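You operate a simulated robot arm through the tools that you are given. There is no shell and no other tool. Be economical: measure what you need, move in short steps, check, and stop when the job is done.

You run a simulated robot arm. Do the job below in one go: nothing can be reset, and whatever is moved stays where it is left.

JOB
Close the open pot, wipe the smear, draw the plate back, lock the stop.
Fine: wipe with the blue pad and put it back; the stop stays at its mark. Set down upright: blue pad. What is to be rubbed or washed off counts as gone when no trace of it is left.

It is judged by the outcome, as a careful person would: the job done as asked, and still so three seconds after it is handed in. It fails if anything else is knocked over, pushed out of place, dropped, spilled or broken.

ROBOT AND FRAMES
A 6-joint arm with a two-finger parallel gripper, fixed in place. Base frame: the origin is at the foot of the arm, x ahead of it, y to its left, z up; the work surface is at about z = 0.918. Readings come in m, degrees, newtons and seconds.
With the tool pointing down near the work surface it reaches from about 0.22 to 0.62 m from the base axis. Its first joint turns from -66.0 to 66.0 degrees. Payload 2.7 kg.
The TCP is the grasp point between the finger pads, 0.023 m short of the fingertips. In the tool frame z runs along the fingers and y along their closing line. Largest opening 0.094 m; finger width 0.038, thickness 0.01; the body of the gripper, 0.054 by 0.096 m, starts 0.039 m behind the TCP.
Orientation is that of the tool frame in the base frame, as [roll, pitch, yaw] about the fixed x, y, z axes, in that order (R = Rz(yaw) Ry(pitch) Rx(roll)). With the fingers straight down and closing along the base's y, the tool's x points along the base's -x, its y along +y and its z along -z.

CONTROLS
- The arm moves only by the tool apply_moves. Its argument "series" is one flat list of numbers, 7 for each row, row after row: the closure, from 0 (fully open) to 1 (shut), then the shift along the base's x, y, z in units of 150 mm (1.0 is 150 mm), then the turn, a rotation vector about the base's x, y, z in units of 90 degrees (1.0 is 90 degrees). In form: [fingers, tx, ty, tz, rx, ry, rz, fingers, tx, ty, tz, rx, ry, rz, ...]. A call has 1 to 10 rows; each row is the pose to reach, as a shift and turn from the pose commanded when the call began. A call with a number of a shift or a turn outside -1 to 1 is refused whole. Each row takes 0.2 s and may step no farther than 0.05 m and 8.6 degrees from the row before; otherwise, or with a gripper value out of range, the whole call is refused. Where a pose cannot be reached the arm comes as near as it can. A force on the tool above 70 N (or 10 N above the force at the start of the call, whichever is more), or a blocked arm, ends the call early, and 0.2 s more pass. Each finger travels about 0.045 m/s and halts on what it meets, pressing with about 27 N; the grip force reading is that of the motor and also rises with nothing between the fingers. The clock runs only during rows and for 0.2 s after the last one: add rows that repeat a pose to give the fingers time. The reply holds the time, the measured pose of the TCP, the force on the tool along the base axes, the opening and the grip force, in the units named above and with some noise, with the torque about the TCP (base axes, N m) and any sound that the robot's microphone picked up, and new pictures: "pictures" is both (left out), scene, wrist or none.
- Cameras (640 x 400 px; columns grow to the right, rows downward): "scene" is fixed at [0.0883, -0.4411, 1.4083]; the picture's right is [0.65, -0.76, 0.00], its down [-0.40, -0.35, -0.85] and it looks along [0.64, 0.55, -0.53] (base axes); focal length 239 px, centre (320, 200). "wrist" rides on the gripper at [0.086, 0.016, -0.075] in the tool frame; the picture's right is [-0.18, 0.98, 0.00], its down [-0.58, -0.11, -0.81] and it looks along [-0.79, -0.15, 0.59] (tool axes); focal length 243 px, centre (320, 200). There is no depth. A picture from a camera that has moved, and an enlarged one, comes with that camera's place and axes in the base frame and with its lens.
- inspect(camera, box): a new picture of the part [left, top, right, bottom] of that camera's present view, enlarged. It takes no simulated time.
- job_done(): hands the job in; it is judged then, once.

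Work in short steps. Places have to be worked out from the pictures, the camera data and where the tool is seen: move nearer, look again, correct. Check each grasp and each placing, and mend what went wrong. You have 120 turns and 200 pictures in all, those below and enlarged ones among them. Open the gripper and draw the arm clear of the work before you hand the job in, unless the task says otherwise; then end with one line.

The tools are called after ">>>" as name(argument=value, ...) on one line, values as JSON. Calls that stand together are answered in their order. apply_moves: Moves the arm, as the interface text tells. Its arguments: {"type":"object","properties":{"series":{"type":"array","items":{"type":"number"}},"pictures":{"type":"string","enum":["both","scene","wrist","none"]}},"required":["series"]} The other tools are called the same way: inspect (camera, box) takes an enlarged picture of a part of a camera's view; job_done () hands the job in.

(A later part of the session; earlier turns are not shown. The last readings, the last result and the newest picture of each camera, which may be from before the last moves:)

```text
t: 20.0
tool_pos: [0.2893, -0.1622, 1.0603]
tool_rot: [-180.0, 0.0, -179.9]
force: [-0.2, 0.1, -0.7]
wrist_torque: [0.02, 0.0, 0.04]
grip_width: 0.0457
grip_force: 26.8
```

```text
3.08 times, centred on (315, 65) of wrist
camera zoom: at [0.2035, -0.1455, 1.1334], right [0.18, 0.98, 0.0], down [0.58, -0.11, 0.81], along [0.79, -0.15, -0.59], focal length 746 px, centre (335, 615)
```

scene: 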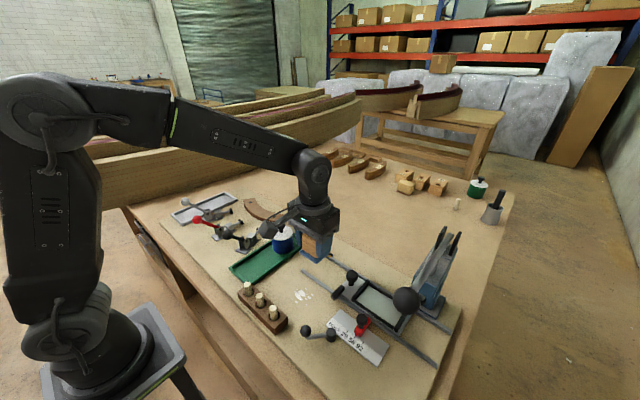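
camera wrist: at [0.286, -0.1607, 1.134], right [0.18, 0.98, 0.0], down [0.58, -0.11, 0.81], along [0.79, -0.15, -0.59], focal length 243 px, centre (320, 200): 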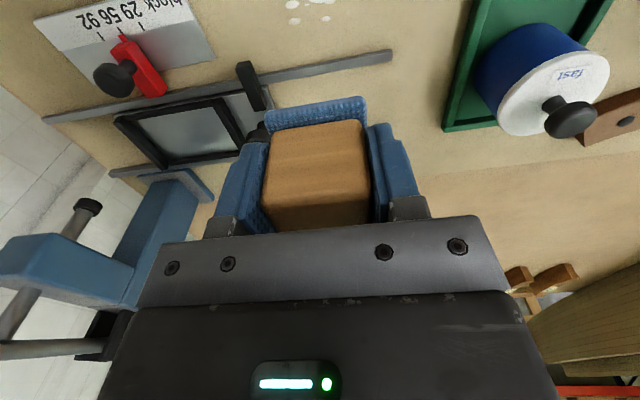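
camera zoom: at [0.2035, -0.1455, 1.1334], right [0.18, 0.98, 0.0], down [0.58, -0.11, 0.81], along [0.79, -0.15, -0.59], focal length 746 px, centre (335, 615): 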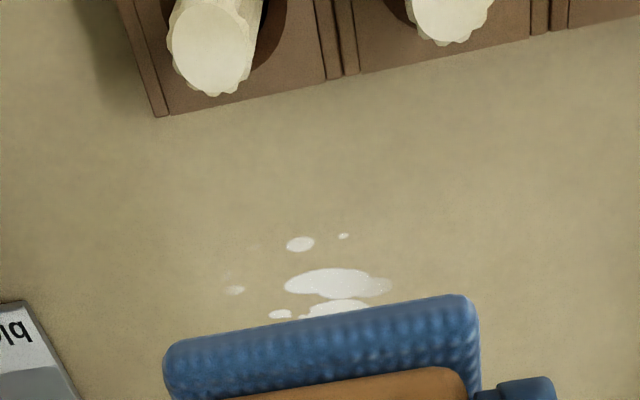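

Smear spans about x 0.305–0.345, y -0.20…-0.145. Lower the pad at its edge and touch gently.

>>> apply_moves(series=[1, 0.147, 0.117, -0.2, 0, 0, 0, 1, 0.147, 0.117, -0.45, 0, 0, 0, 1, 0.147, 0.117, -0.66, 0, 0, 0, 1, 0.147, 0.117, -0.7, 0, 0, 0, 1, 0.147, 0.117, -0.71, 0, 0, 0], pictures="none")

>>> inspect(camera="scene", box=[250, 220, 370, 330])

```text
t: 21.2
tool_pos: [0.3114, -0.1454, 0.9537]
tool_rot: [-179.8, 0.1, -179.9]
force: [-7.0, 4.2, 25.0]
wrist_torque: [0.14, 0.07, 0.04]
grip_width: 0.0462
grip_force: 26.6
```

```text
3.64 times, centred on (310, 275) of scene
camera zoom: at [0.0878, -0.4409, 1.4084], right [0.65, -0.76, 0.0], down [-0.4, -0.35, -0.85], along [0.64, 0.55, -0.53], focal length 869 px, centre (356, -73)
```

zoom: 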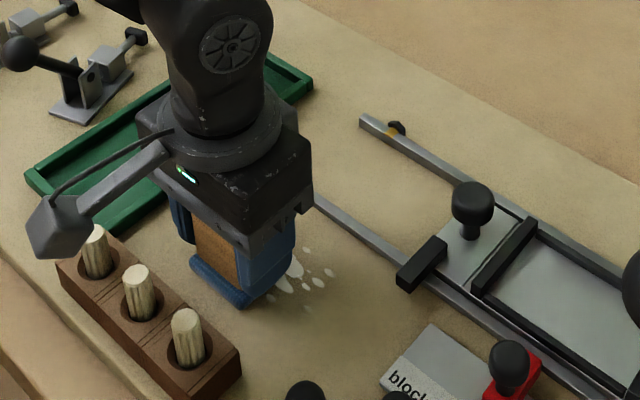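

Contact at 25 N. Now a raster of strokes over the smear.

>>> apply_moves(series=[1, 0, -0.167, 0.003, 0, 0, 0, 1, 0, -0.333, 0.003, 0, 0, 0, 1, 0.1, -0.333, 0.003, 0, 0, 0, 1, 0.1, -0.167, 0.003, 0, 0, 0, 1, 0.1, 0, 0.003, 0, 0, 0, 1, 0.2, 0, 0.003, 0, 0, 0, 1, 0.2, -0.167, 0.003, 0, 0, 0, 1, 0.2, -0.32, 0.003, 0, 0, 0, 1, 0.2, -0.167, 0.003, 0, 0, 0, 1, 0.2, 0.1, 0.003, 0, 0, 0], pictures="none")

>>> inspect(camera="scene", box=[250, 220, 370, 330])

```text
t: 23.4
tool_pos: [0.3427, -0.1332, 0.9539]
tool_rot: [-179.8, 0.3, -179.9]
force: [0.6, -10.8, 18.3]
wrist_torque: [-0.03, 0.04, 0.02]
grip_width: 0.0456
grip_force: 26.5
```

```text
3.64 times, centred on (310, 275) of scene
camera zoom: at [0.088, -0.4414, 1.4083], right [0.65, -0.76, 0.0], down [-0.4, -0.35, -0.85], along [0.64, 0.55, -0.53], focal length 869 px, centre (356, -73)
```

zoom: 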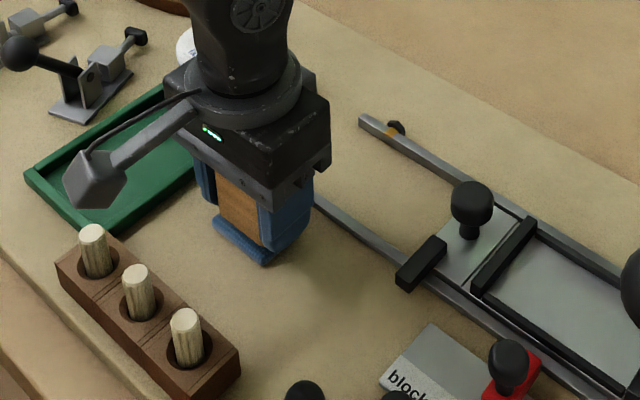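

The smear appears gone. Lift and check closely for faint traces.

>>> apply_moves(series=[1, 0, 0, 0.3, 0, 0, 0, 1, 0.05, 0.15, 0.55, 0, 0, 0, 1, 0.3, 0.25, 0.7, 0, 0, 0, 1, 0.3, 0.25, 0.7, 0, 0, 0], pictures="none")

>>> inspect(camera="scene", box=[270, 270, 340, 320])

```text
t: 24.4
tool_pos: [0.3898, -0.0921, 1.0583]
tool_rot: [-179.9, -0.1, -179.8]
force: [0.5, -0.1, -0.4]
wrist_torque: [0.02, 0.03, -0.01]
grip_width: 0.046
grip_force: 26.9
```

```text
8.00 times, centred on (305, 295) of scene
camera zoom: at [0.0883, -0.4411, 1.4083], right [0.65, -0.76, 0.0], down [-0.4, -0.35, -0.85], along [0.64, 0.55, -0.53], focal length 1912 px, centre (440, -560)
```

zoom: 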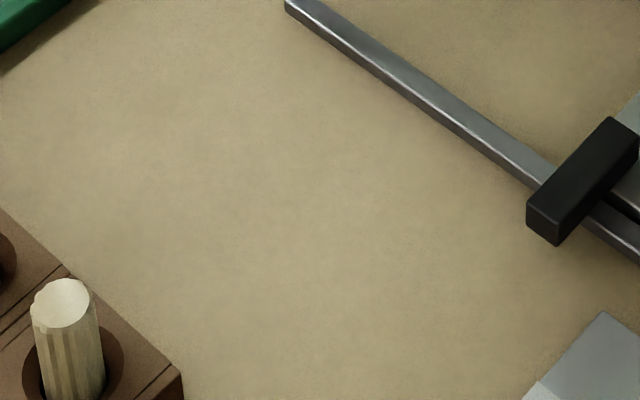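

Surface is clean. Carry the pad back to its original spot, hovering first.

>>> apply_moves(series=[1, 0.3, 0, 0, 0, 0, 0, 1, 0.6, 0, 0, 0, 0, 0, 1, 0.873, 0.1, 0, 0, 0, 0, 1, 0.873, 0.383, 0, 0, 0, 0, 1, 0.873, 0.383, -0.3, 0, 0, 0, 1, 0.873, 0.383, -0.6, 0, 0, 0, 1, 0.873, 0.383, -0.66, 0, 0, 0], pictures="none")

>>> inspect(camera="scene", box=[280, 180, 350, 250])

```text
t: 26.0
tool_pos: [0.5188, -0.0326, 0.9586]
tool_rot: [180.0, 0.1, -179.9]
force: [-0.2, -0.6, -0.7]
wrist_torque: [-0.04, -0.02, -0.01]
grip_width: 0.0457
grip_force: 26.5
```

```text
5.71 times, centred on (315, 215) of scene
camera zoom: at [0.0883, -0.4411, 1.4083], right [0.65, -0.76, 0.0], down [-0.4, -0.35, -0.85], along [0.64, 0.55, -0.53], focal length 1366 px, centre (349, 114)
```

zoom: 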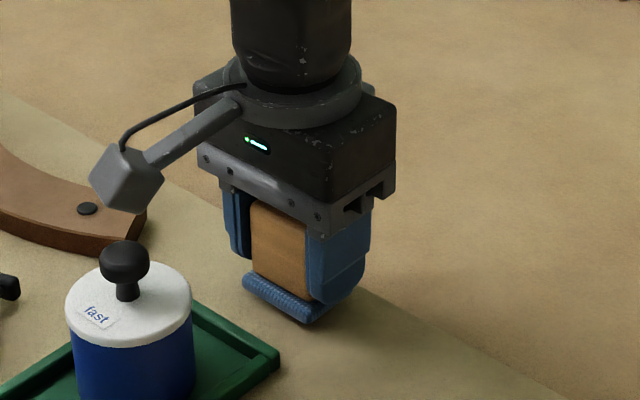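

Over the spot, ~4 mm high. Set down, release, rise.

>>> apply_moves(series=[1, 0, -0.007, -0.02, 0, 0, 0, 1, 0, -0.007, -0.03, 0, 0, 0, 0.6, 0, -0.007, -0.027, 0, 0, 0, 0.15, 0, -0.007, -0.027, 0, 0, 0, 0.15, 0, -0.007, -0.027, 0, 0, 0, 0.15, 0, -0.007, 0.2, 0, 0, 0, 0.15, 0, -0.007, 0.5, 0, 0, 0], pictures="none")

>>> inspect(camera="scene", box=[280, 180, 350, 250])

```text
t: 27.6
tool_pos: [0.5166, -0.0352, 1.0333]
tool_rot: [180.0, 0.0, -179.9]
force: [-0.6, -0.3, -0.4]
wrist_torque: [-0.03, -0.02, -0.02]
grip_width: 0.0799
grip_force: 0.1
```

```text
5.71 times, centred on (315, 215) of scene
camera zoom: at [0.0883, -0.4411, 1.4083], right [0.65, -0.76, 0.0], down [-0.4, -0.35, -0.85], along [0.64, 0.55, -0.53], focal length 1366 px, centre (349, 114)
```

zoom: 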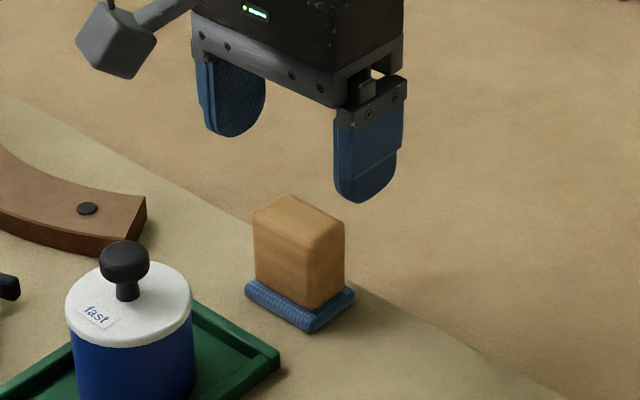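

Pad stands upright at its place. Now go look closely at the plate and its handle.

>>> apply_moves(series=[0.15, 0, -0.1, 0.3, 0, 0, 0, 0.15, -0.1, -0.35, 0.47, 0, 0, 0, 0.15, -0.3, -0.55, 0.47, 0, 0, 0, 0.15, -0.5, -0.75, 0.47, 0, 0, 0, 0.15, -0.7, -0.95, 0.47, 0, 0, 0, 0.15, -0.8, -1, 0.47, 0, 0, 0, 0.15, -0.8, -1, 0.47, 0, 0, 0], pictures="wrist")

>>> inspect(camera="wrist", box=[100, 0, 340, 150])

>>> inspect(camera="scene", box=[310, 230, 460, 370])

```text
t: 29.2
tool_pos: [0.3963, -0.1874, 1.1036]
tool_rot: [180.0, 0.0, -179.9]
force: [0.1, 0.7, -0.2]
wrist_torque: [-0.02, 0.02, -0.01]
grip_width: 0.0798
grip_force: 0.2
camera wrist: at [0.3115, -0.1695, 1.1777], right [0.18, 0.98, 0.0], down [0.58, -0.11, 0.81], along [0.79, -0.15, -0.59], focal length 243 px, centre (320, 200)
```

wrist: 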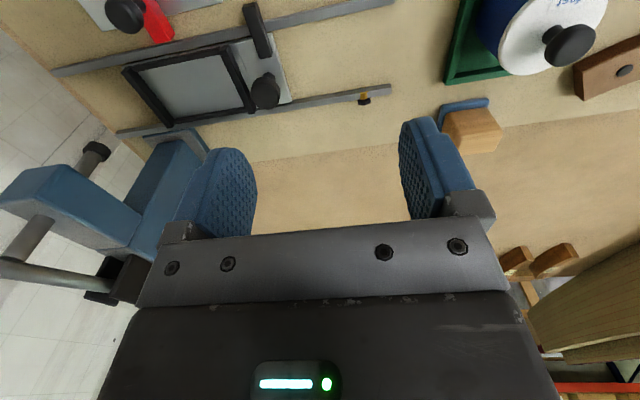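

```text
2.67 times, centred on (220, 75) of wrist
camera zoom: at [0.3115, -0.1695, 1.1777], right [0.18, 0.98, 0.0], down [0.58, -0.11, 0.81], along [0.79, -0.15, -0.59], focal length 647 px, centre (587, 533)
```

zoom: 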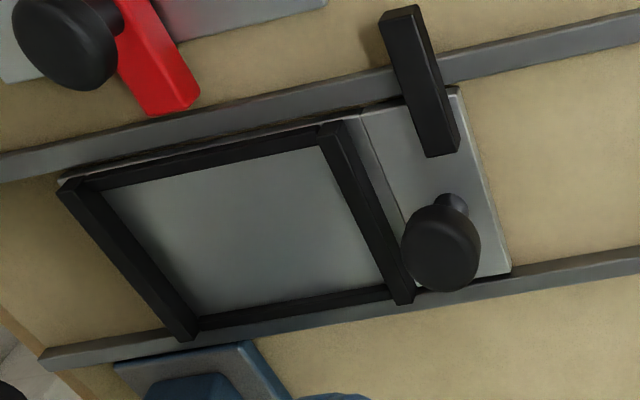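

```text
2.86 times, centred on (385, 300) of scene
camera zoom: at [0.0882, -0.4411, 1.4083], right [0.65, -0.76, 0.0], down [-0.4, -0.35, -0.85], along [0.64, 0.55, -0.53], focal length 683 px, centre (134, -86)
```

zoom: 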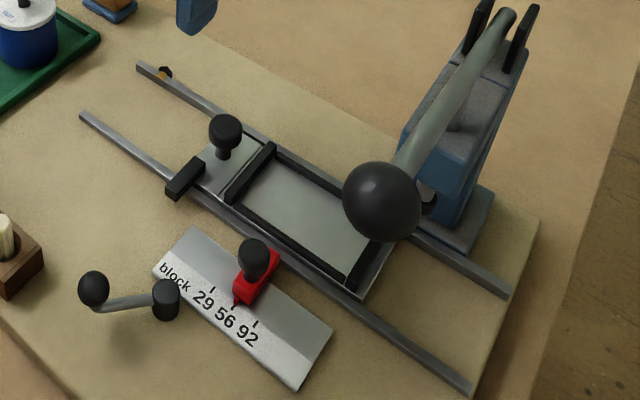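

Plate knob head at about (0.421, -0.243, 0.963), with frame bar top ~0.94 close by. Hover above with a narrower opening and verify.

>>> apply_moves(series=[0.4, 0.07, -0.19, -0.1, 0, 0, 0, 0.45, 0.147, -0.38, -0.3, 0, 0, 0, 0.45, 0.147, -0.38, -0.5, 0, 0, 0, 0.45, 0.147, -0.38, -0.5, 0, 0, 0], pictures="wrist")

>>> inspect(camera="scene", box=[320, 220, 420, 300])

```text
t: 30.2
tool_pos: [0.4191, -0.243, 1.029]
tool_rot: [180.0, 0.0, -179.9]
force: [0.6, 0.7, 0.4]
wrist_torque: [0.0, -0.01, -0.01]
grip_width: 0.0515
grip_force: 0.1
camera wrist: at [0.3332, -0.2262, 1.1023], right [0.18, 0.98, 0.0], down [0.58, -0.11, 0.81], along [0.79, -0.15, -0.59], focal length 243 px, centre (320, 200)
```

wrist: 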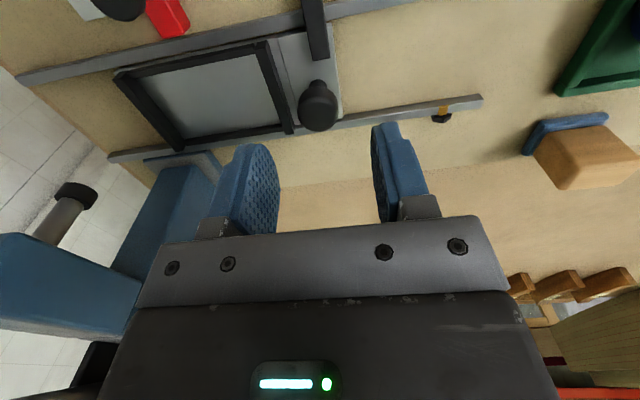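

```text
5.00 times, centred on (370, 260) of scene
camera zoom: at [0.0883, -0.4411, 1.4083], right [0.65, -0.76, 0.0], down [-0.4, -0.35, -0.85], along [0.64, 0.55, -0.53], focal length 1195 px, centre (70, -100)
```

zoom: 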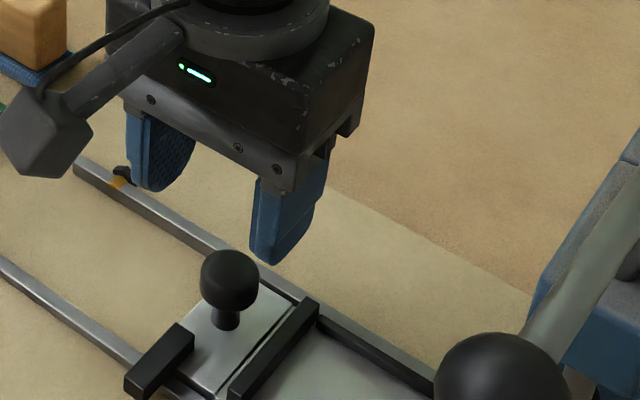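

Aligned. Descend so the fingertips stay above the frame bar, close on the knob.

>>> apply_moves(series=[0.45, 0, 0, -0.2, 0, 0, 0, 0.45, 0, 0, -0.4, 0, 0, 0, 0.8, 0, 0, -0.4, 0, 0, 0, 1, 0, 0, -0.4, 0, 0, 0, 1, 0, 0, -0.4, 0, 0, 0], pictures="wrist")

>>> inspect(camera="scene", box=[320, 220, 420, 300])

```text
t: 31.4
tool_pos: [0.419, -0.2432, 0.9689]
tool_rot: [-179.9, 0.0, 180.0]
force: [0.3, 1.3, -2.8]
wrist_torque: [0.02, -0.57, 0.02]
grip_width: 0.0275
grip_force: 45.1
camera wrist: at [0.3328, -0.2262, 1.0419], right [0.18, 0.98, 0.0], down [0.58, -0.11, 0.81], along [0.79, -0.15, -0.59], focal length 243 px, centre (320, 200)
```

wrist: 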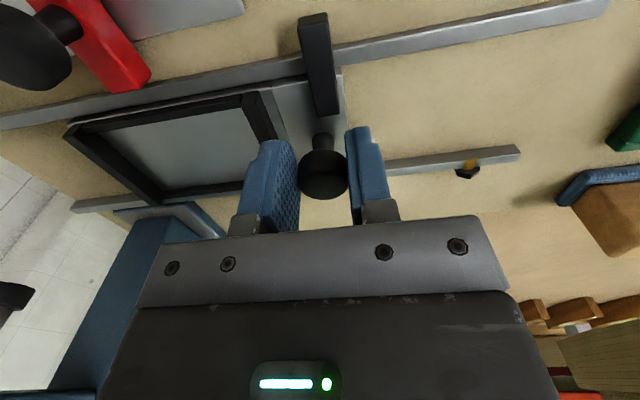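

```text
5.00 times, centred on (370, 260) of scene
camera zoom: at [0.0883, -0.4411, 1.4083], right [0.65, -0.76, 0.0], down [-0.4, -0.35, -0.85], along [0.64, 0.55, -0.53], focal length 1195 px, centre (70, -100)
```

zoom: 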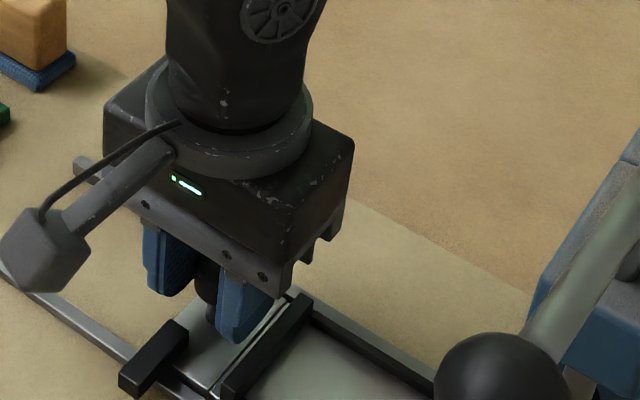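

Knob gripped at 27.5 mm. Draw the plate gently along +y and watch forces.

>>> apply_moves(series=[1, 0, 0.07, 0, 0, 0, 0, 1, 0, 0.14, 0, 0, 0, 0, 1, 0, 0.2, 0, 0, 0, 0], pictures="none")

>>> inspect(camera="scene", box=[310, 230, 460, 370])

```text
t: 32.2
tool_pos: [0.419, -0.2128, 0.9678]
tool_rot: [-180.0, -0.1, -179.8]
force: [6.7, -0.8, -13.2]
wrist_torque: [0.03, -0.3, -0.04]
grip_width: 0.0273
grip_force: 45.2
```

```text
2.86 times, centred on (385, 300) of scene
camera zoom: at [0.0886, -0.4412, 1.4083], right [0.65, -0.76, 0.0], down [-0.4, -0.35, -0.85], along [0.64, 0.55, -0.53], focal length 683 px, centre (134, -86)
```

zoom: 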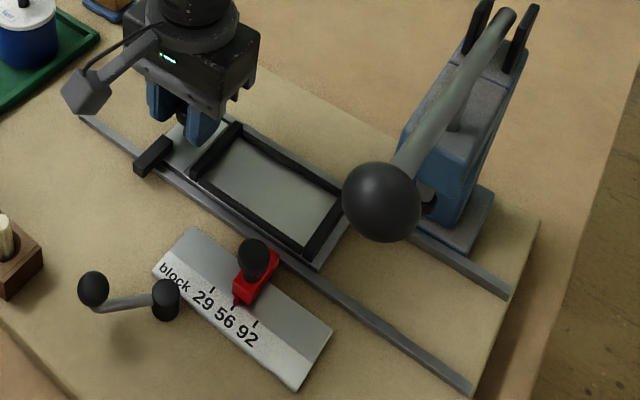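

It slides freely. Continue.

>>> apply_moves(series=[1, 0, 0.08, 0, 0, 0, 0, 1, 0, 0.16, 0, 0, 0, 0, 1, 0, 0.2, 0, 0, 0, 0], pictures="none")

>>> inspect(camera="scene", box=[290, 230, 440, 370])

>>> inspect(camera="wrist", box=[180, 0, 560, 240])

```text
t: 33.0
tool_pos: [0.4192, -0.1833, 0.9688]
tool_rot: [179.9, -0.2, 180.0]
force: [12.1, -0.9, -31.2]
wrist_torque: [0.04, -0.28, 0.0]
grip_width: 0.0272
grip_force: 45.3
```

```text
2.86 times, centred on (365, 300) of scene
camera zoom: at [0.089, -0.4413, 1.4082], right [0.65, -0.76, 0.0], down [-0.4, -0.35, -0.85], along [0.64, 0.55, -0.53], focal length 683 px, centre (191, -86)
```

zoom: 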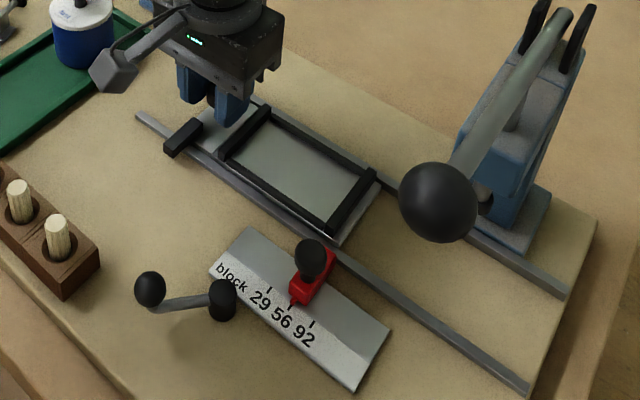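

```text
1.67 times, centred on (370, 120) of wrist
camera zoom: at [0.333, -0.1659, 1.0424], right [0.18, 0.98, 0.0], down [0.58, -0.11, 0.8], along [0.79, -0.15, -0.59], focal length 404 px, centre (237, 333)
```

zoom: 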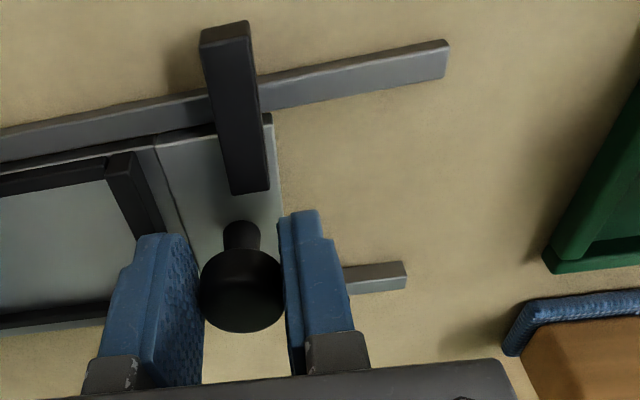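

Plate follows; side/vertical loads build (about 1–2 mm mismatch). Ease them and go on in small steps.

>>> apply_moves(series=[1, 0.007, 0.0, -0.012, 0, 0, 0, 1, 0.007, 0.04, -0.012, 0, 0, 0, 1, 0.007, 0.07, -0.012, 0, 0, 0], pictures="none")

>>> inspect(camera="scene", box=[290, 230, 390, 320])

```text
t: 33.8
tool_pos: [0.419, -0.1723, 0.9695]
tool_rot: [-179.9, -0.2, -179.8]
force: [-6.9, 0.1, 0.2]
wrist_torque: [0.01, 1.44, -0.04]
grip_width: 0.0274
grip_force: 44.8
```

```text
4.44 times, centred on (340, 275) of scene
camera zoom: at [0.0881, -0.4411, 1.4083], right [0.65, -0.76, 0.0], down [-0.4, -0.35, -0.85], along [0.64, 0.55, -0.53], focal length 1062 px, centre (231, -133)
```

zoom: 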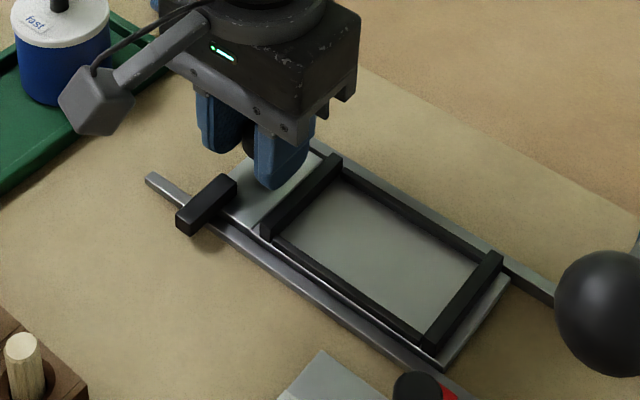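

Loads relaxed. Continue slowly to find the end of travel.

>>> apply_moves(series=[1, -0.002, 0.04, -0.003, 0, 0, 0, 1, -0.002, 0.08, -0.003, 0, 0, 0, 1, -0.002, 0.12, -0.003, 0, 0, 0], pictures="none")

>>> inspect(camera="scene", box=[290, 230, 390, 320])

```text
t: 34.6
tool_pos: [0.419, -0.1541, 0.9684]
tool_rot: [-180.0, -0.1, 180.0]
force: [-20.6, -0.7, 11.4]
wrist_torque: [0.02, -0.55, 0.04]
grip_width: 0.0273
grip_force: 45.1
```

```text
4.44 times, centred on (340, 275) of scene
camera zoom: at [0.0875, -0.4411, 1.4084], right [0.65, -0.76, 0.0], down [-0.4, -0.35, -0.85], along [0.64, 0.55, -0.53], focal length 1062 px, centre (231, -133)
```

zoom: 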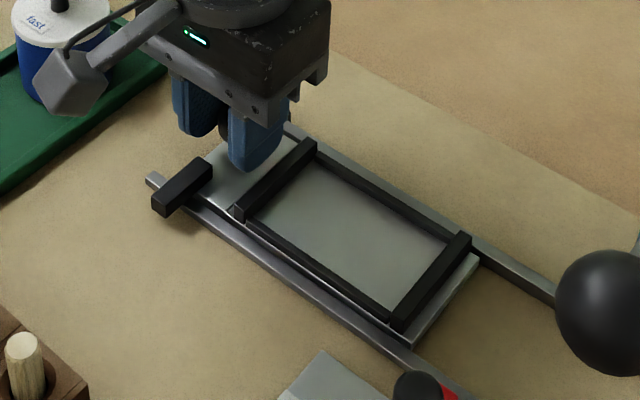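

>>> inspect(camera="wrist", box=[100, 0, 500, 240])

>>> inspect(camera="scene", box=[300, 235, 350, 285])

```text
1.60 times, centred on (300, 120) of wrist
camera zoom: at [0.3328, -0.1371, 1.0421], right [0.18, 0.98, 0.0], down [0.58, -0.11, 0.81], along [0.79, -0.15, -0.59], focal length 388 px, centre (352, 328)
```

zoom: 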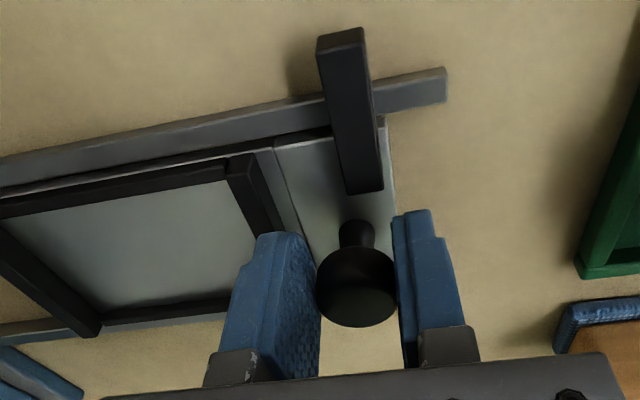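

```text
8.00 times, centred on (325, 260) of scene
camera zoom: at [0.0875, -0.4411, 1.4084], right [0.65, -0.76, 0.0], down [-0.4, -0.35, -0.85], along [0.64, 0.55, -0.53], focal length 1912 px, centre (280, -280)
```

zoom: 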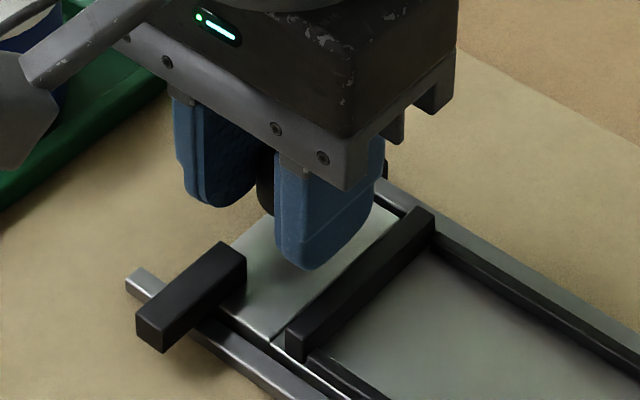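

No end stop felt yet (Fy ≈ 0). Ease the side load and advance in small steps.

>>> apply_moves(series=[1, -0.008, 0, 0.003, 0, 0, 0, 1, -0.008, 0.03, 0.003, 0, 0, 0, 1, -0.008, 0.06, 0.003, 0, 0, 0], pictures="none")

>>> inspect(camera="scene", box=[300, 235, 350, 285])

```text
t: 35.4
tool_pos: [0.4193, -0.144, 0.9688]
tool_rot: [-180.0, 0.2, -180.0]
force: [1.3, -0.4, -1.4]
wrist_torque: [-0.04, 0.97, 0.03]
grip_width: 0.0274
grip_force: 44.9
```

```text
8.00 times, centred on (325, 260) of scene
camera zoom: at [0.0884, -0.4412, 1.4083], right [0.65, -0.76, 0.0], down [-0.4, -0.35, -0.85], along [0.64, 0.55, -0.53], focal length 1912 px, centre (280, -280)
```

zoom: 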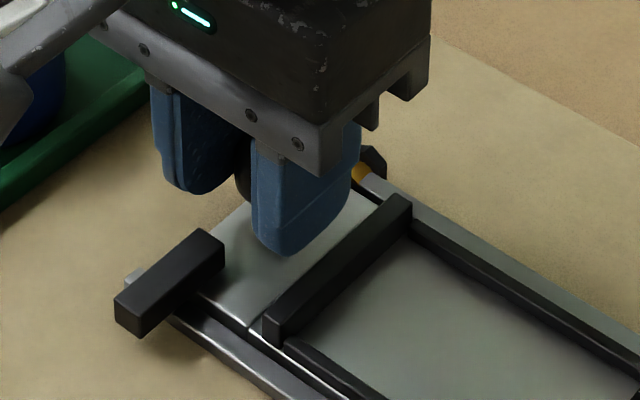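

>>> apply_moves(series=[1, 0, 0.02, 0, 0, 0, 0, 1, 0, 0.04, 0, 0, 0, 0, 1, 0, 0.06, 0, 0, 0, 0], pictures="wrist")

>>> inspect(camera="scene", box=[290, 235, 360, 295])

```text
t: 36.2
tool_pos: [0.4188, -0.1375, 0.9687]
tool_rot: [-179.9, 0.0, -180.0]
force: [5.2, -11.5, -4.6]
wrist_torque: [-0.08, -0.14, 0.0]
grip_width: 0.0274
grip_force: 44.5
camera wrist: at [0.3325, -0.1208, 1.0418], right [0.18, 0.98, 0.0], down [0.58, -0.11, 0.81], along [0.79, -0.15, -0.59], focal length 243 px, centre (320, 200)
```

wrist: 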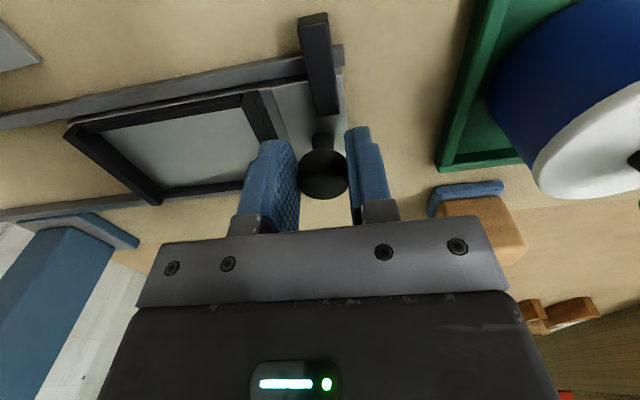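

```text
6.67 times, centred on (325, 265) of scene
camera zoom: at [0.0885, -0.4414, 1.4082], right [0.65, -0.76, 0.0], down [-0.4, -0.35, -0.85], along [0.64, 0.55, -0.53], focal length 1593 px, centre (287, -233)
```

zoom: 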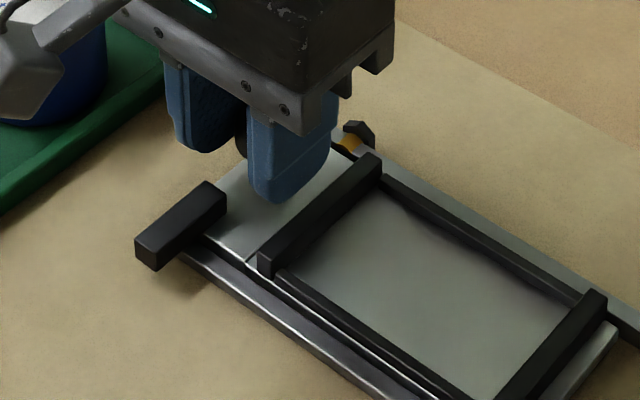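

Fy −11.5 N: the end of travel. One tiny extra pull to confirm the hard stop.

>>> apply_moves(series=[1, 0, 0.007, 0, 0, 0, 0, 1, 0, 0.013, 0, 0, 0, 0, 1, 0, 0.013, 0, 0, 0, 0], pictures="none")

```text
t: 37.0
tool_pos: [0.419, -0.1385, 0.9688]
tool_rot: [-179.8, 0.1, 180.0]
force: [6.3, -34.8, -8.0]
wrist_torque: [-0.58, -0.85, -0.49]
grip_width: 0.0273
grip_force: 45.5
```

Hard stop confirmed. Relax, release the knob, rise and check the plate stays.

>>> apply_moves(series=[1, 0, -0.022, 0, 0, 0, 0, 0.45, 0, -0.022, 0, 0, 0, 0, 0.45, 0, -0.022, 0, 0, 0, 0, 0.45, 0, -0.022, 0, 0, 0, 0, 0.45, 0, -0.022, 0.25, 0, 0, 0, 0.45, 0, -0.022, 0.55, 0, 0, 0, 0.45, 0, -0.022, 0.85, 0, 0, 0], pictures="scene")

>>> inspect(camera="scene", box=[290, 235, 400, 375])

```text
t: 38.6
tool_pos: [0.4178, -0.1368, 1.0951]
tool_rot: [179.9, -0.1, -179.9]
force: [0.7, -0.3, 0.3]
wrist_torque: [-0.01, 0.02, -0.03]
grip_width: 0.0518
grip_force: 0.0
```

scene: 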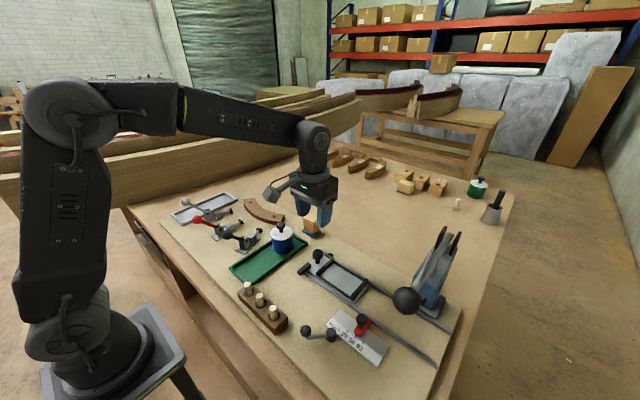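

```text
2.86 times, centred on (345, 305) of scene
camera zoom: at [0.0883, -0.4411, 1.4083], right [0.65, -0.76, 0.0], down [-0.4, -0.35, -0.85], along [0.64, 0.55, -0.53], focal length 683 px, centre (249, -100)
```

zoom: 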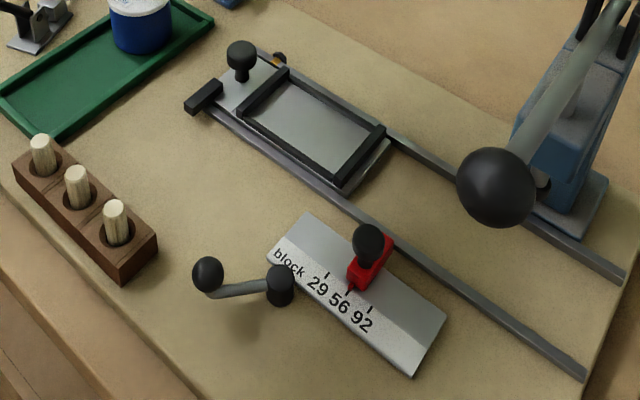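

The plate is back. Now look closely at the lever and the stop.

>>> apply_moves(series=[0.45, -0.22, -0.13, 0, 0, 0, 0, 0.45, -0.45, -0.27, 0, 0, 0, 0, 0.45, -0.7, -0.42, 0, 0, 0, 0, 0.45, -0.93, -0.57, 0, 0, 0, 0, 0.45, -0.93, -0.57, 0, 0, 0, 0], pictures="wrist")

>>> inspect(camera="wrist", box=[130, 0, 350, 150])

>>> inspect(camera="scene", box=[290, 300, 400, 375])

```text
t: 39.8
tool_pos: [0.2774, -0.2231, 1.0954]
tool_rot: [180.0, 0.0, -179.9]
force: [0.3, -0.5, -0.6]
wrist_torque: [0.0, 0.01, 0.03]
grip_width: 0.0517
grip_force: 0.1
camera wrist: at [0.1913, -0.2061, 1.1681], right [0.18, 0.98, 0.0], down [0.58, -0.11, 0.81], along [0.79, -0.15, -0.59], focal length 243 px, centre (320, 200)
```

wrist: 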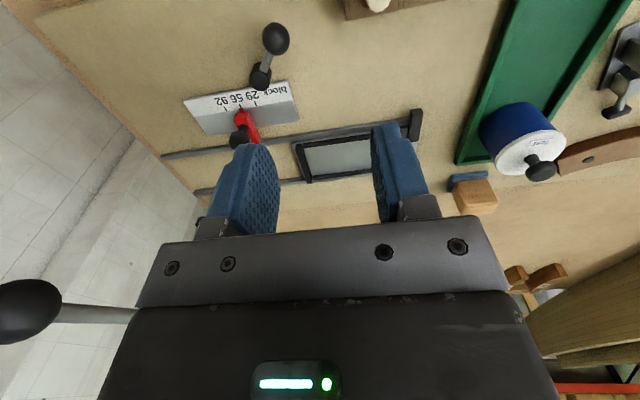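

```text
2.67 times, centred on (240, 75) of wrist
camera zoom: at [0.1913, -0.2061, 1.1681], right [0.18, 0.98, 0.0], down [0.58, -0.11, 0.81], along [0.79, -0.15, -0.59], focal length 647 px, centre (533, 533)
```

zoom: 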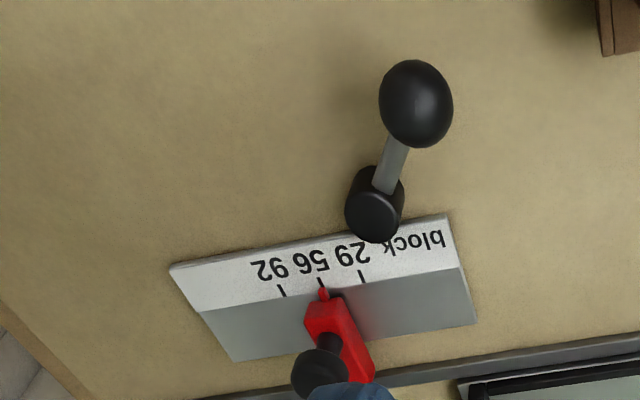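

```text
5.33 times, centred on (345, 338) of scene
camera zoom: at [0.0882, -0.4411, 1.4083], right [0.65, -0.76, 0.0], down [-0.4, -0.35, -0.85], along [0.64, 0.55, -0.53], focal length 1275 px, centre (187, -533)
```

zoom: 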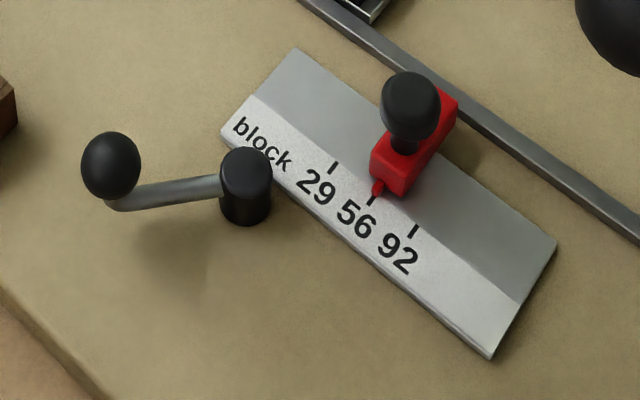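

The lever (hub ≈ (0.297, -0.286), ball ≈ (0.262, -0.255, z 0.954)) is the stop's lock. I'll hover over the ball with the fingers closing along its swing direction.

>>> apply_moves(series=[0.45, -0.02, -0.04, -0.1, 0, 0, -0.093, 0.45, -0.04, -0.08, -0.2, 0, 0, -0.187, 0.45, -0.06, -0.12, -0.3, 0, 0, -0.28, 0.45, -0.08, -0.16, -0.4, 0, 0, -0.373, 0.45, -0.11, -0.213, -0.48, 0, 0, -0.467, 0.45, -0.11, -0.213, -0.48, 0, 0, -0.467], pictures="wrist")

>>> inspect(camera="scene", box=[280, 280, 400, 375])

```text
t: 41.2
tool_pos: [0.2638, -0.256, 1.0224]
tool_rot: [180.0, 0.0, 137.9]
force: [-1.0, 0.2, -0.2]
wrist_torque: [-0.01, 0.01, 0.01]
grip_width: 0.0518
grip_force: 0.0
camera wrist: at [0.2103, -0.1846, 1.0965], right [0.8, 0.61, 0.0], down [0.36, -0.47, 0.81], along [0.49, -0.64, -0.59], focal length 243 px, centre (320, 200)
```

wrist: 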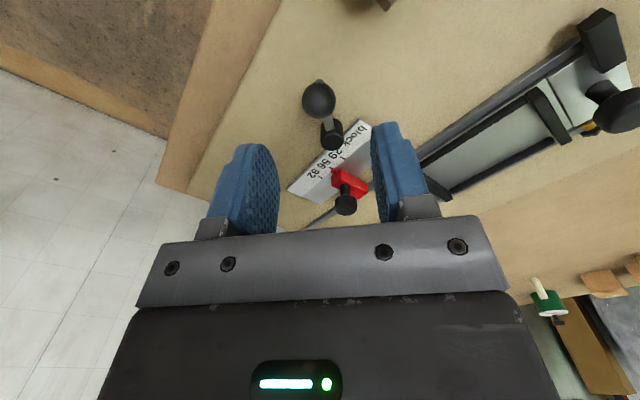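

```text
4.21 times, centred on (340, 328) of scene
camera zoom: at [0.0883, -0.4411, 1.4083], right [0.65, -0.76, 0.0], down [-0.4, -0.35, -0.85], along [0.64, 0.55, -0.53], focal length 1006 px, centre (236, -337)
```

zoom: 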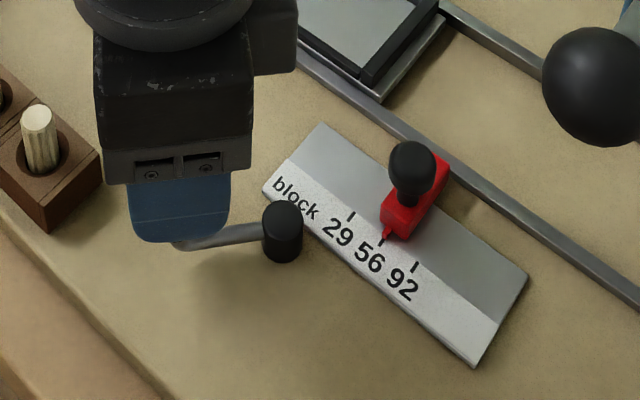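

Ball is centred between fingers. Descend and grip it.

>>> apply_moves(series=[0.45, 0, 0.005, -0.2, 0, 0, 0, 0.45, 0, 0.005, -0.387, 0, 0, 0, 0.8, 0, 0.005, -0.387, 0, 0, 0, 1, 0, 0.005, -0.387, 0, 0, 0, 1, 0, 0.005, -0.387, 0, 0, 0], pictures="wrist")

>>> inspect(camera="scene", box=[280, 280, 400, 375])

```text
t: 42.4
tool_pos: [0.262, -0.2549, 0.967]
tool_rot: [-179.9, 0.0, 138.0]
force: [-11.1, -14.1, -2.8]
wrist_torque: [-0.34, 0.0, -0.17]
grip_width: 0.0214
grip_force: 44.7
camera wrist: at [0.2095, -0.184, 1.0397], right [0.79, 0.61, 0.0], down [0.36, -0.47, 0.81], along [0.49, -0.64, -0.59], focal length 243 px, centre (320, 200)
```

wrist: 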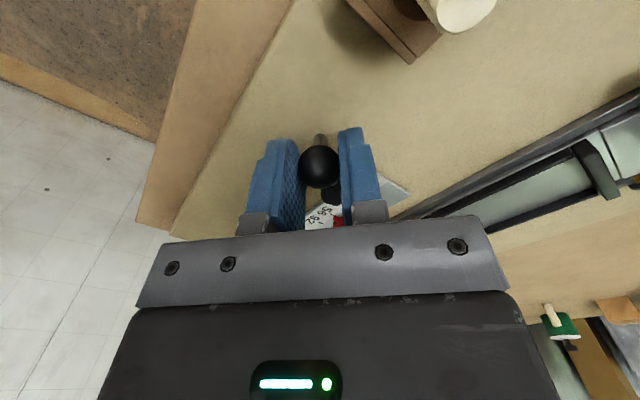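

```text
4.21 times, centred on (340, 328) of scene
camera zoom: at [0.0879, -0.4415, 1.4082], right [0.65, -0.76, 0.0], down [-0.4, -0.35, -0.85], along [0.64, 0.55, -0.53], focal length 1006 px, centre (236, -337)
```

zoom: 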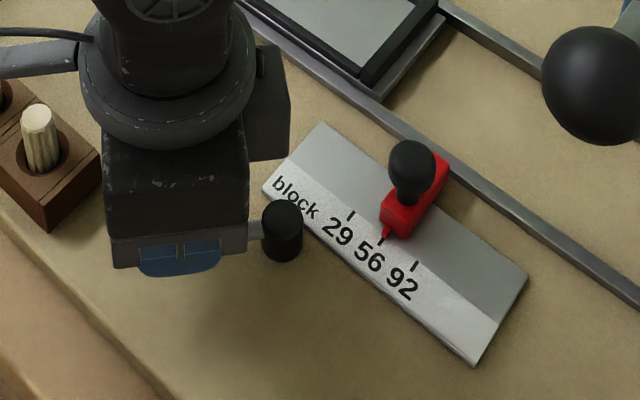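

Gripped; the reaction (toward −x−y) hints the lever is at its clockwise end. Test a small counter-clockwise arc.

>>> apply_moves(series=[1, -0.016, -0.02, 0, 0, 0, 0.055, 1, -0.032, -0.042, 0, 0, 0, 0.111, 1, -0.032, -0.042, 0, 0, 0, 0.111], pictures="none")

>>> inspect(camera="scene", box=[280, 280, 400, 375])

```text
t: 43.2
tool_pos: [0.2586, -0.2594, 0.9658]
tool_rot: [-179.9, -0.2, 148.2]
force: [-4.7, 5.8, 7.0]
wrist_torque: [0.22, 0.21, 0.1]
grip_width: 0.0209
grip_force: 44.9
```

```text
4.21 times, centred on (340, 328) of scene
camera zoom: at [0.0881, -0.4409, 1.4084], right [0.65, -0.76, 0.0], down [-0.4, -0.35, -0.85], along [0.64, 0.55, -0.53], focal length 1006 px, centre (236, -337)
```

zoom: 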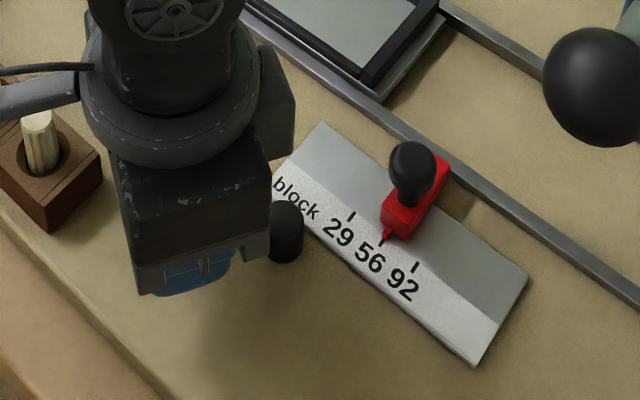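

The lever moves easily counter-clockwise. Continue along the arc.

>>> apply_moves(series=[1, -0.015, -0.016, 0, 0, 0, 0.055, 1, -0.026, -0.04, 0, 0, 0, 0.111, 1, -0.035, -0.065, 0, 0, 0, 0.166, 1, -0.041, -0.091, 0, 0, 0, 0.222, 1, -0.046, -0.117, 0, 0, 0, 0.277, 1, -0.048, -0.143, 0, 0, 0, 0.333], pictures="none")

>>> inspect(camera="scene", box=[280, 280, 400, 375])

```text
t: 44.6
tool_pos: [0.2503, -0.2822, 0.9652]
tool_rot: [-179.9, 0.0, 178.1]
force: [-11.9, -3.3, 16.8]
wrist_torque: [-0.05, -0.21, -0.21]
grip_width: 0.0212
grip_force: 44.8
```

```text
4.21 times, centred on (340, 328) of scene
camera zoom: at [0.0878, -0.441, 1.4084], right [0.65, -0.76, 0.0], down [-0.4, -0.35, -0.85], along [0.64, 0.55, -0.53], focal length 1006 px, centre (236, -337)
```

zoom: 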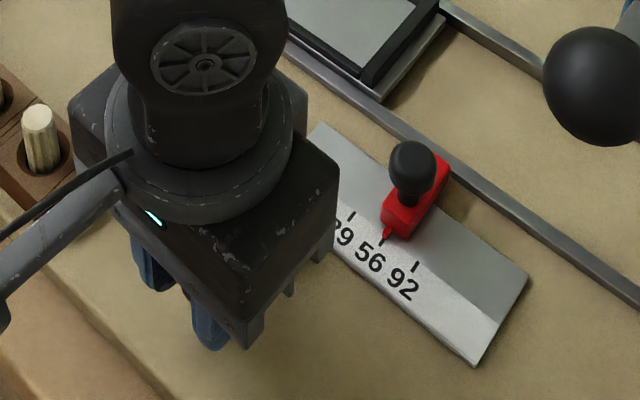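

Continue the arc with slight radius/height correction, watching for clearance to the press handle ball.

>>> apply_moves(series=[1, -0.005, -0.027, 0.006, 0, 0, 0.055, 1, -0.002, -0.054, 0.006, 0, 0, 0.111, 1, 0.003, -0.08, 0.006, 0, 0, 0.166, 1, 0.01, -0.106, 0.006, 0, 0, 0.222], pictures="scene")

```text
t: 45.6
tool_pos: [0.2517, -0.2982, 0.9667]
tool_rot: [179.9, 0.0, -162.0]
force: [-9.4, -5.1, -2.9]
wrist_torque: [-0.12, 0.28, -0.16]
grip_width: 0.0213
grip_force: 45.2
```

scene: 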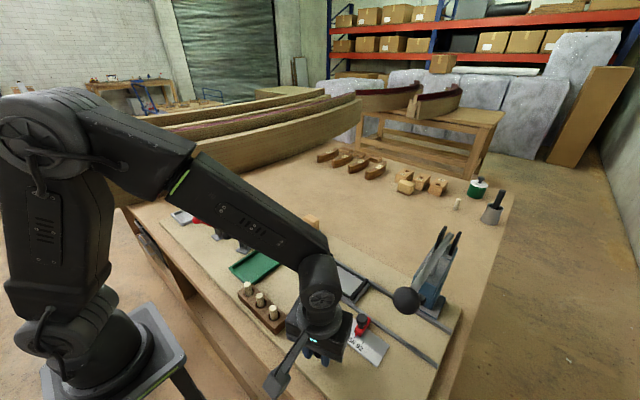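

Still free; the press ball at (0.307, -0.40, 1.135) remains ~3 cm clear. Continue 20° more.

>>> apply_moves(series=[1, 0.005, -0.027, 0, 0, 0, 0.055, 1, 0.017, -0.052, 0, 0, 0, 0.111, 1, 0.031, -0.075, 0, 0, 0, 0.166, 1, 0.047, -0.098, 0, 0, 0, 0.222], pictures="both")

```text
t: 46.6
tool_pos: [0.2585, -0.3136, 0.9659]
tool_rot: [179.8, 0.0, -142.0]
force: [-12.1, -12.9, -16.1]
wrist_torque: [-0.35, 0.2, -0.19]
grip_width: 0.0212
grip_force: 44.8
camera wrist: at [0.1806, -0.3532, 1.0397], right [-0.46, 0.89, 0.0], down [0.53, 0.27, 0.81], along [0.72, 0.37, -0.59], focal length 243 px, centre (320, 200)
```

scene: 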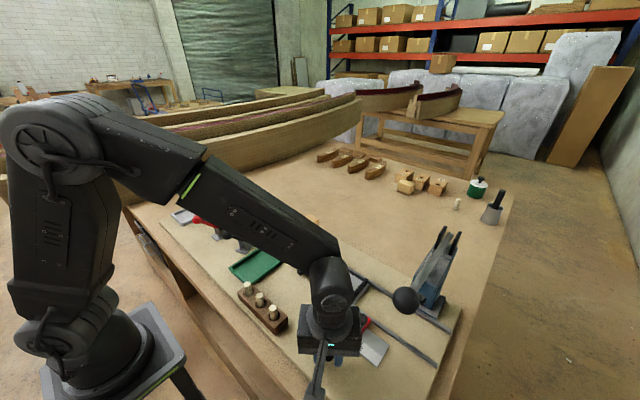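
wrist: 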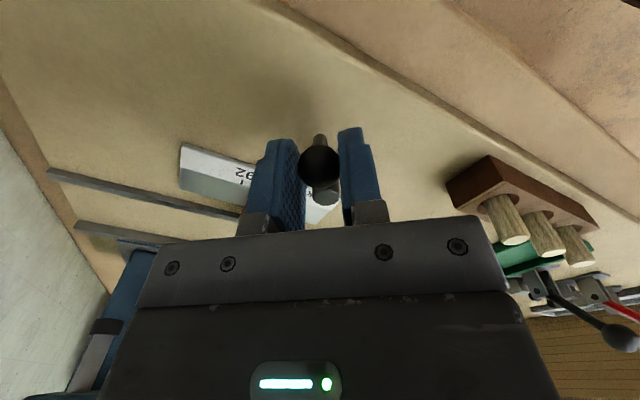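

>>> apply_moves(series=[1, 0.01, -0.027, -0.005, 0, 0, 0.055, 1, 0.031, -0.047, -0.005, 0, 0, 0.111, 1, 0.031, -0.047, -0.005, 0, 0, 0.111], pictures="none")

>>> inspect(camera="scene", box=[270, 230, 470, 400])

```text
t: 47.4
tool_pos: [0.2626, -0.3187, 0.968]
tool_rot: [179.9, 0.0, -132.0]
force: [-20.7, 6.4, 14.4]
wrist_torque: [0.15, 0.24, -0.01]
grip_width: 0.0215
grip_force: 44.6
```

```text
2.35 times, centred on (370, 315) of scene
camera zoom: at [0.0876, -0.4408, 1.4085], right [0.65, -0.76, 0.0], down [-0.4, -0.35, -0.85], along [0.64, 0.55, -0.53], focal length 562 px, centre (202, -71)
```

zoom: 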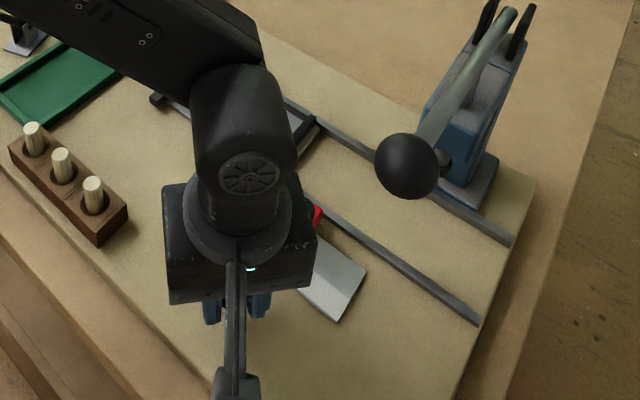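

Tangential resistance of ~20 N now at about 90° of turn: the end stop. A small extra push to confirm it is fully home.

>>> apply_moves(series=[1, 0.01, -0.009, 0, 0, 0, 0.02, 1, 0.016, -0.014, 0, 0, 0, 0.035, 1, 0.016, -0.014, 0, 0, 0, 0.035], pictures="none")

```text
t: 48.2
tool_pos: [0.2638, -0.3197, 0.9658]
tool_rot: [179.4, 0.2, -128.9]
force: [-34.1, 22.9, 28.3]
wrist_torque: [0.43, 0.28, -0.05]
grip_width: 0.0211
grip_force: 44.6
```

Firmly at the end stop. Relax, release, rise, and move away from the press handle.

>>> apply_moves(series=[1, -0.012, 0.012, 0, 0, 0, -0.02, 0.45, -0.012, 0.012, 0, 0, 0, -0.02, 0.45, -0.012, 0.012, 0, 0, 0, -0.02, 0.45, -0.012, 0.012, 0, 0, 0, -0.02, 0.45, -0.012, 0.012, 0.3, 0, 0, -0.02, 0.45, -0.02, 0.15, 0.55, 0, 0, -0.1, 0.45, -0.02, 0.4, 0.7, 0, 0, -0.19, 0.45, -0.02, 0.7, 0.8, 0, 0, -0.28, 0.45, -0.02, 0.95, 0.8, 0, 0, -0.37], pictures="both")

>>> inspect(camera="scene", box=[280, 280, 400, 375])

```text
t: 50.2
tool_pos: [0.2628, -0.1782, 1.0847]
tool_rot: [-180.0, 0.0, -162.3]
force: [-0.4, -0.7, 0.3]
wrist_torque: [0.01, 0.03, -0.02]
grip_width: 0.0517
grip_force: 0.1
camera wrist: at [0.1771, -0.1883, 1.1583], right [-0.12, 0.99, 0.0], down [0.59, 0.07, 0.81], along [0.8, 0.1, -0.59], focal length 243 px, centre (320, 200)
```

scene: 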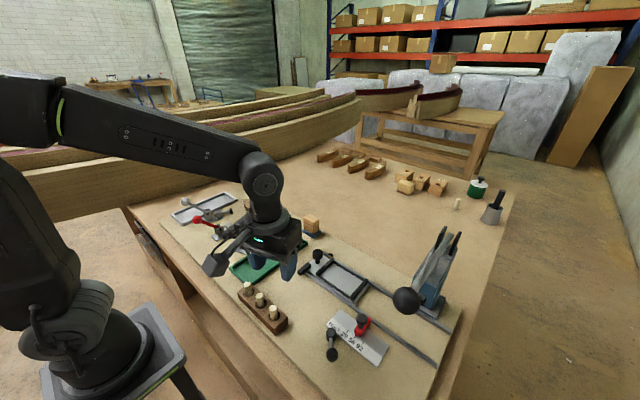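
wrist: 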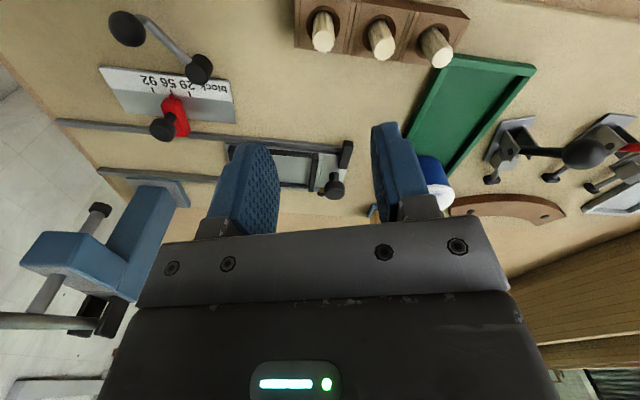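

```text
4.21 times, centred on (340, 328) of scene
camera zoom: at [0.0882, -0.4411, 1.4083], right [0.65, -0.76, 0.0], down [-0.4, -0.35, -0.85], along [0.64, 0.55, -0.53], focal length 1006 px, centre (236, -337)
```

zoom: 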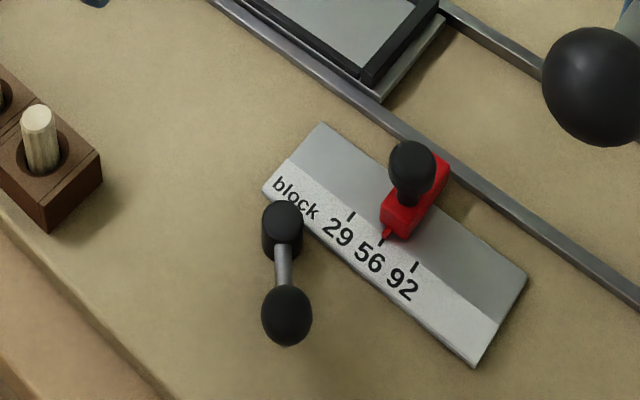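

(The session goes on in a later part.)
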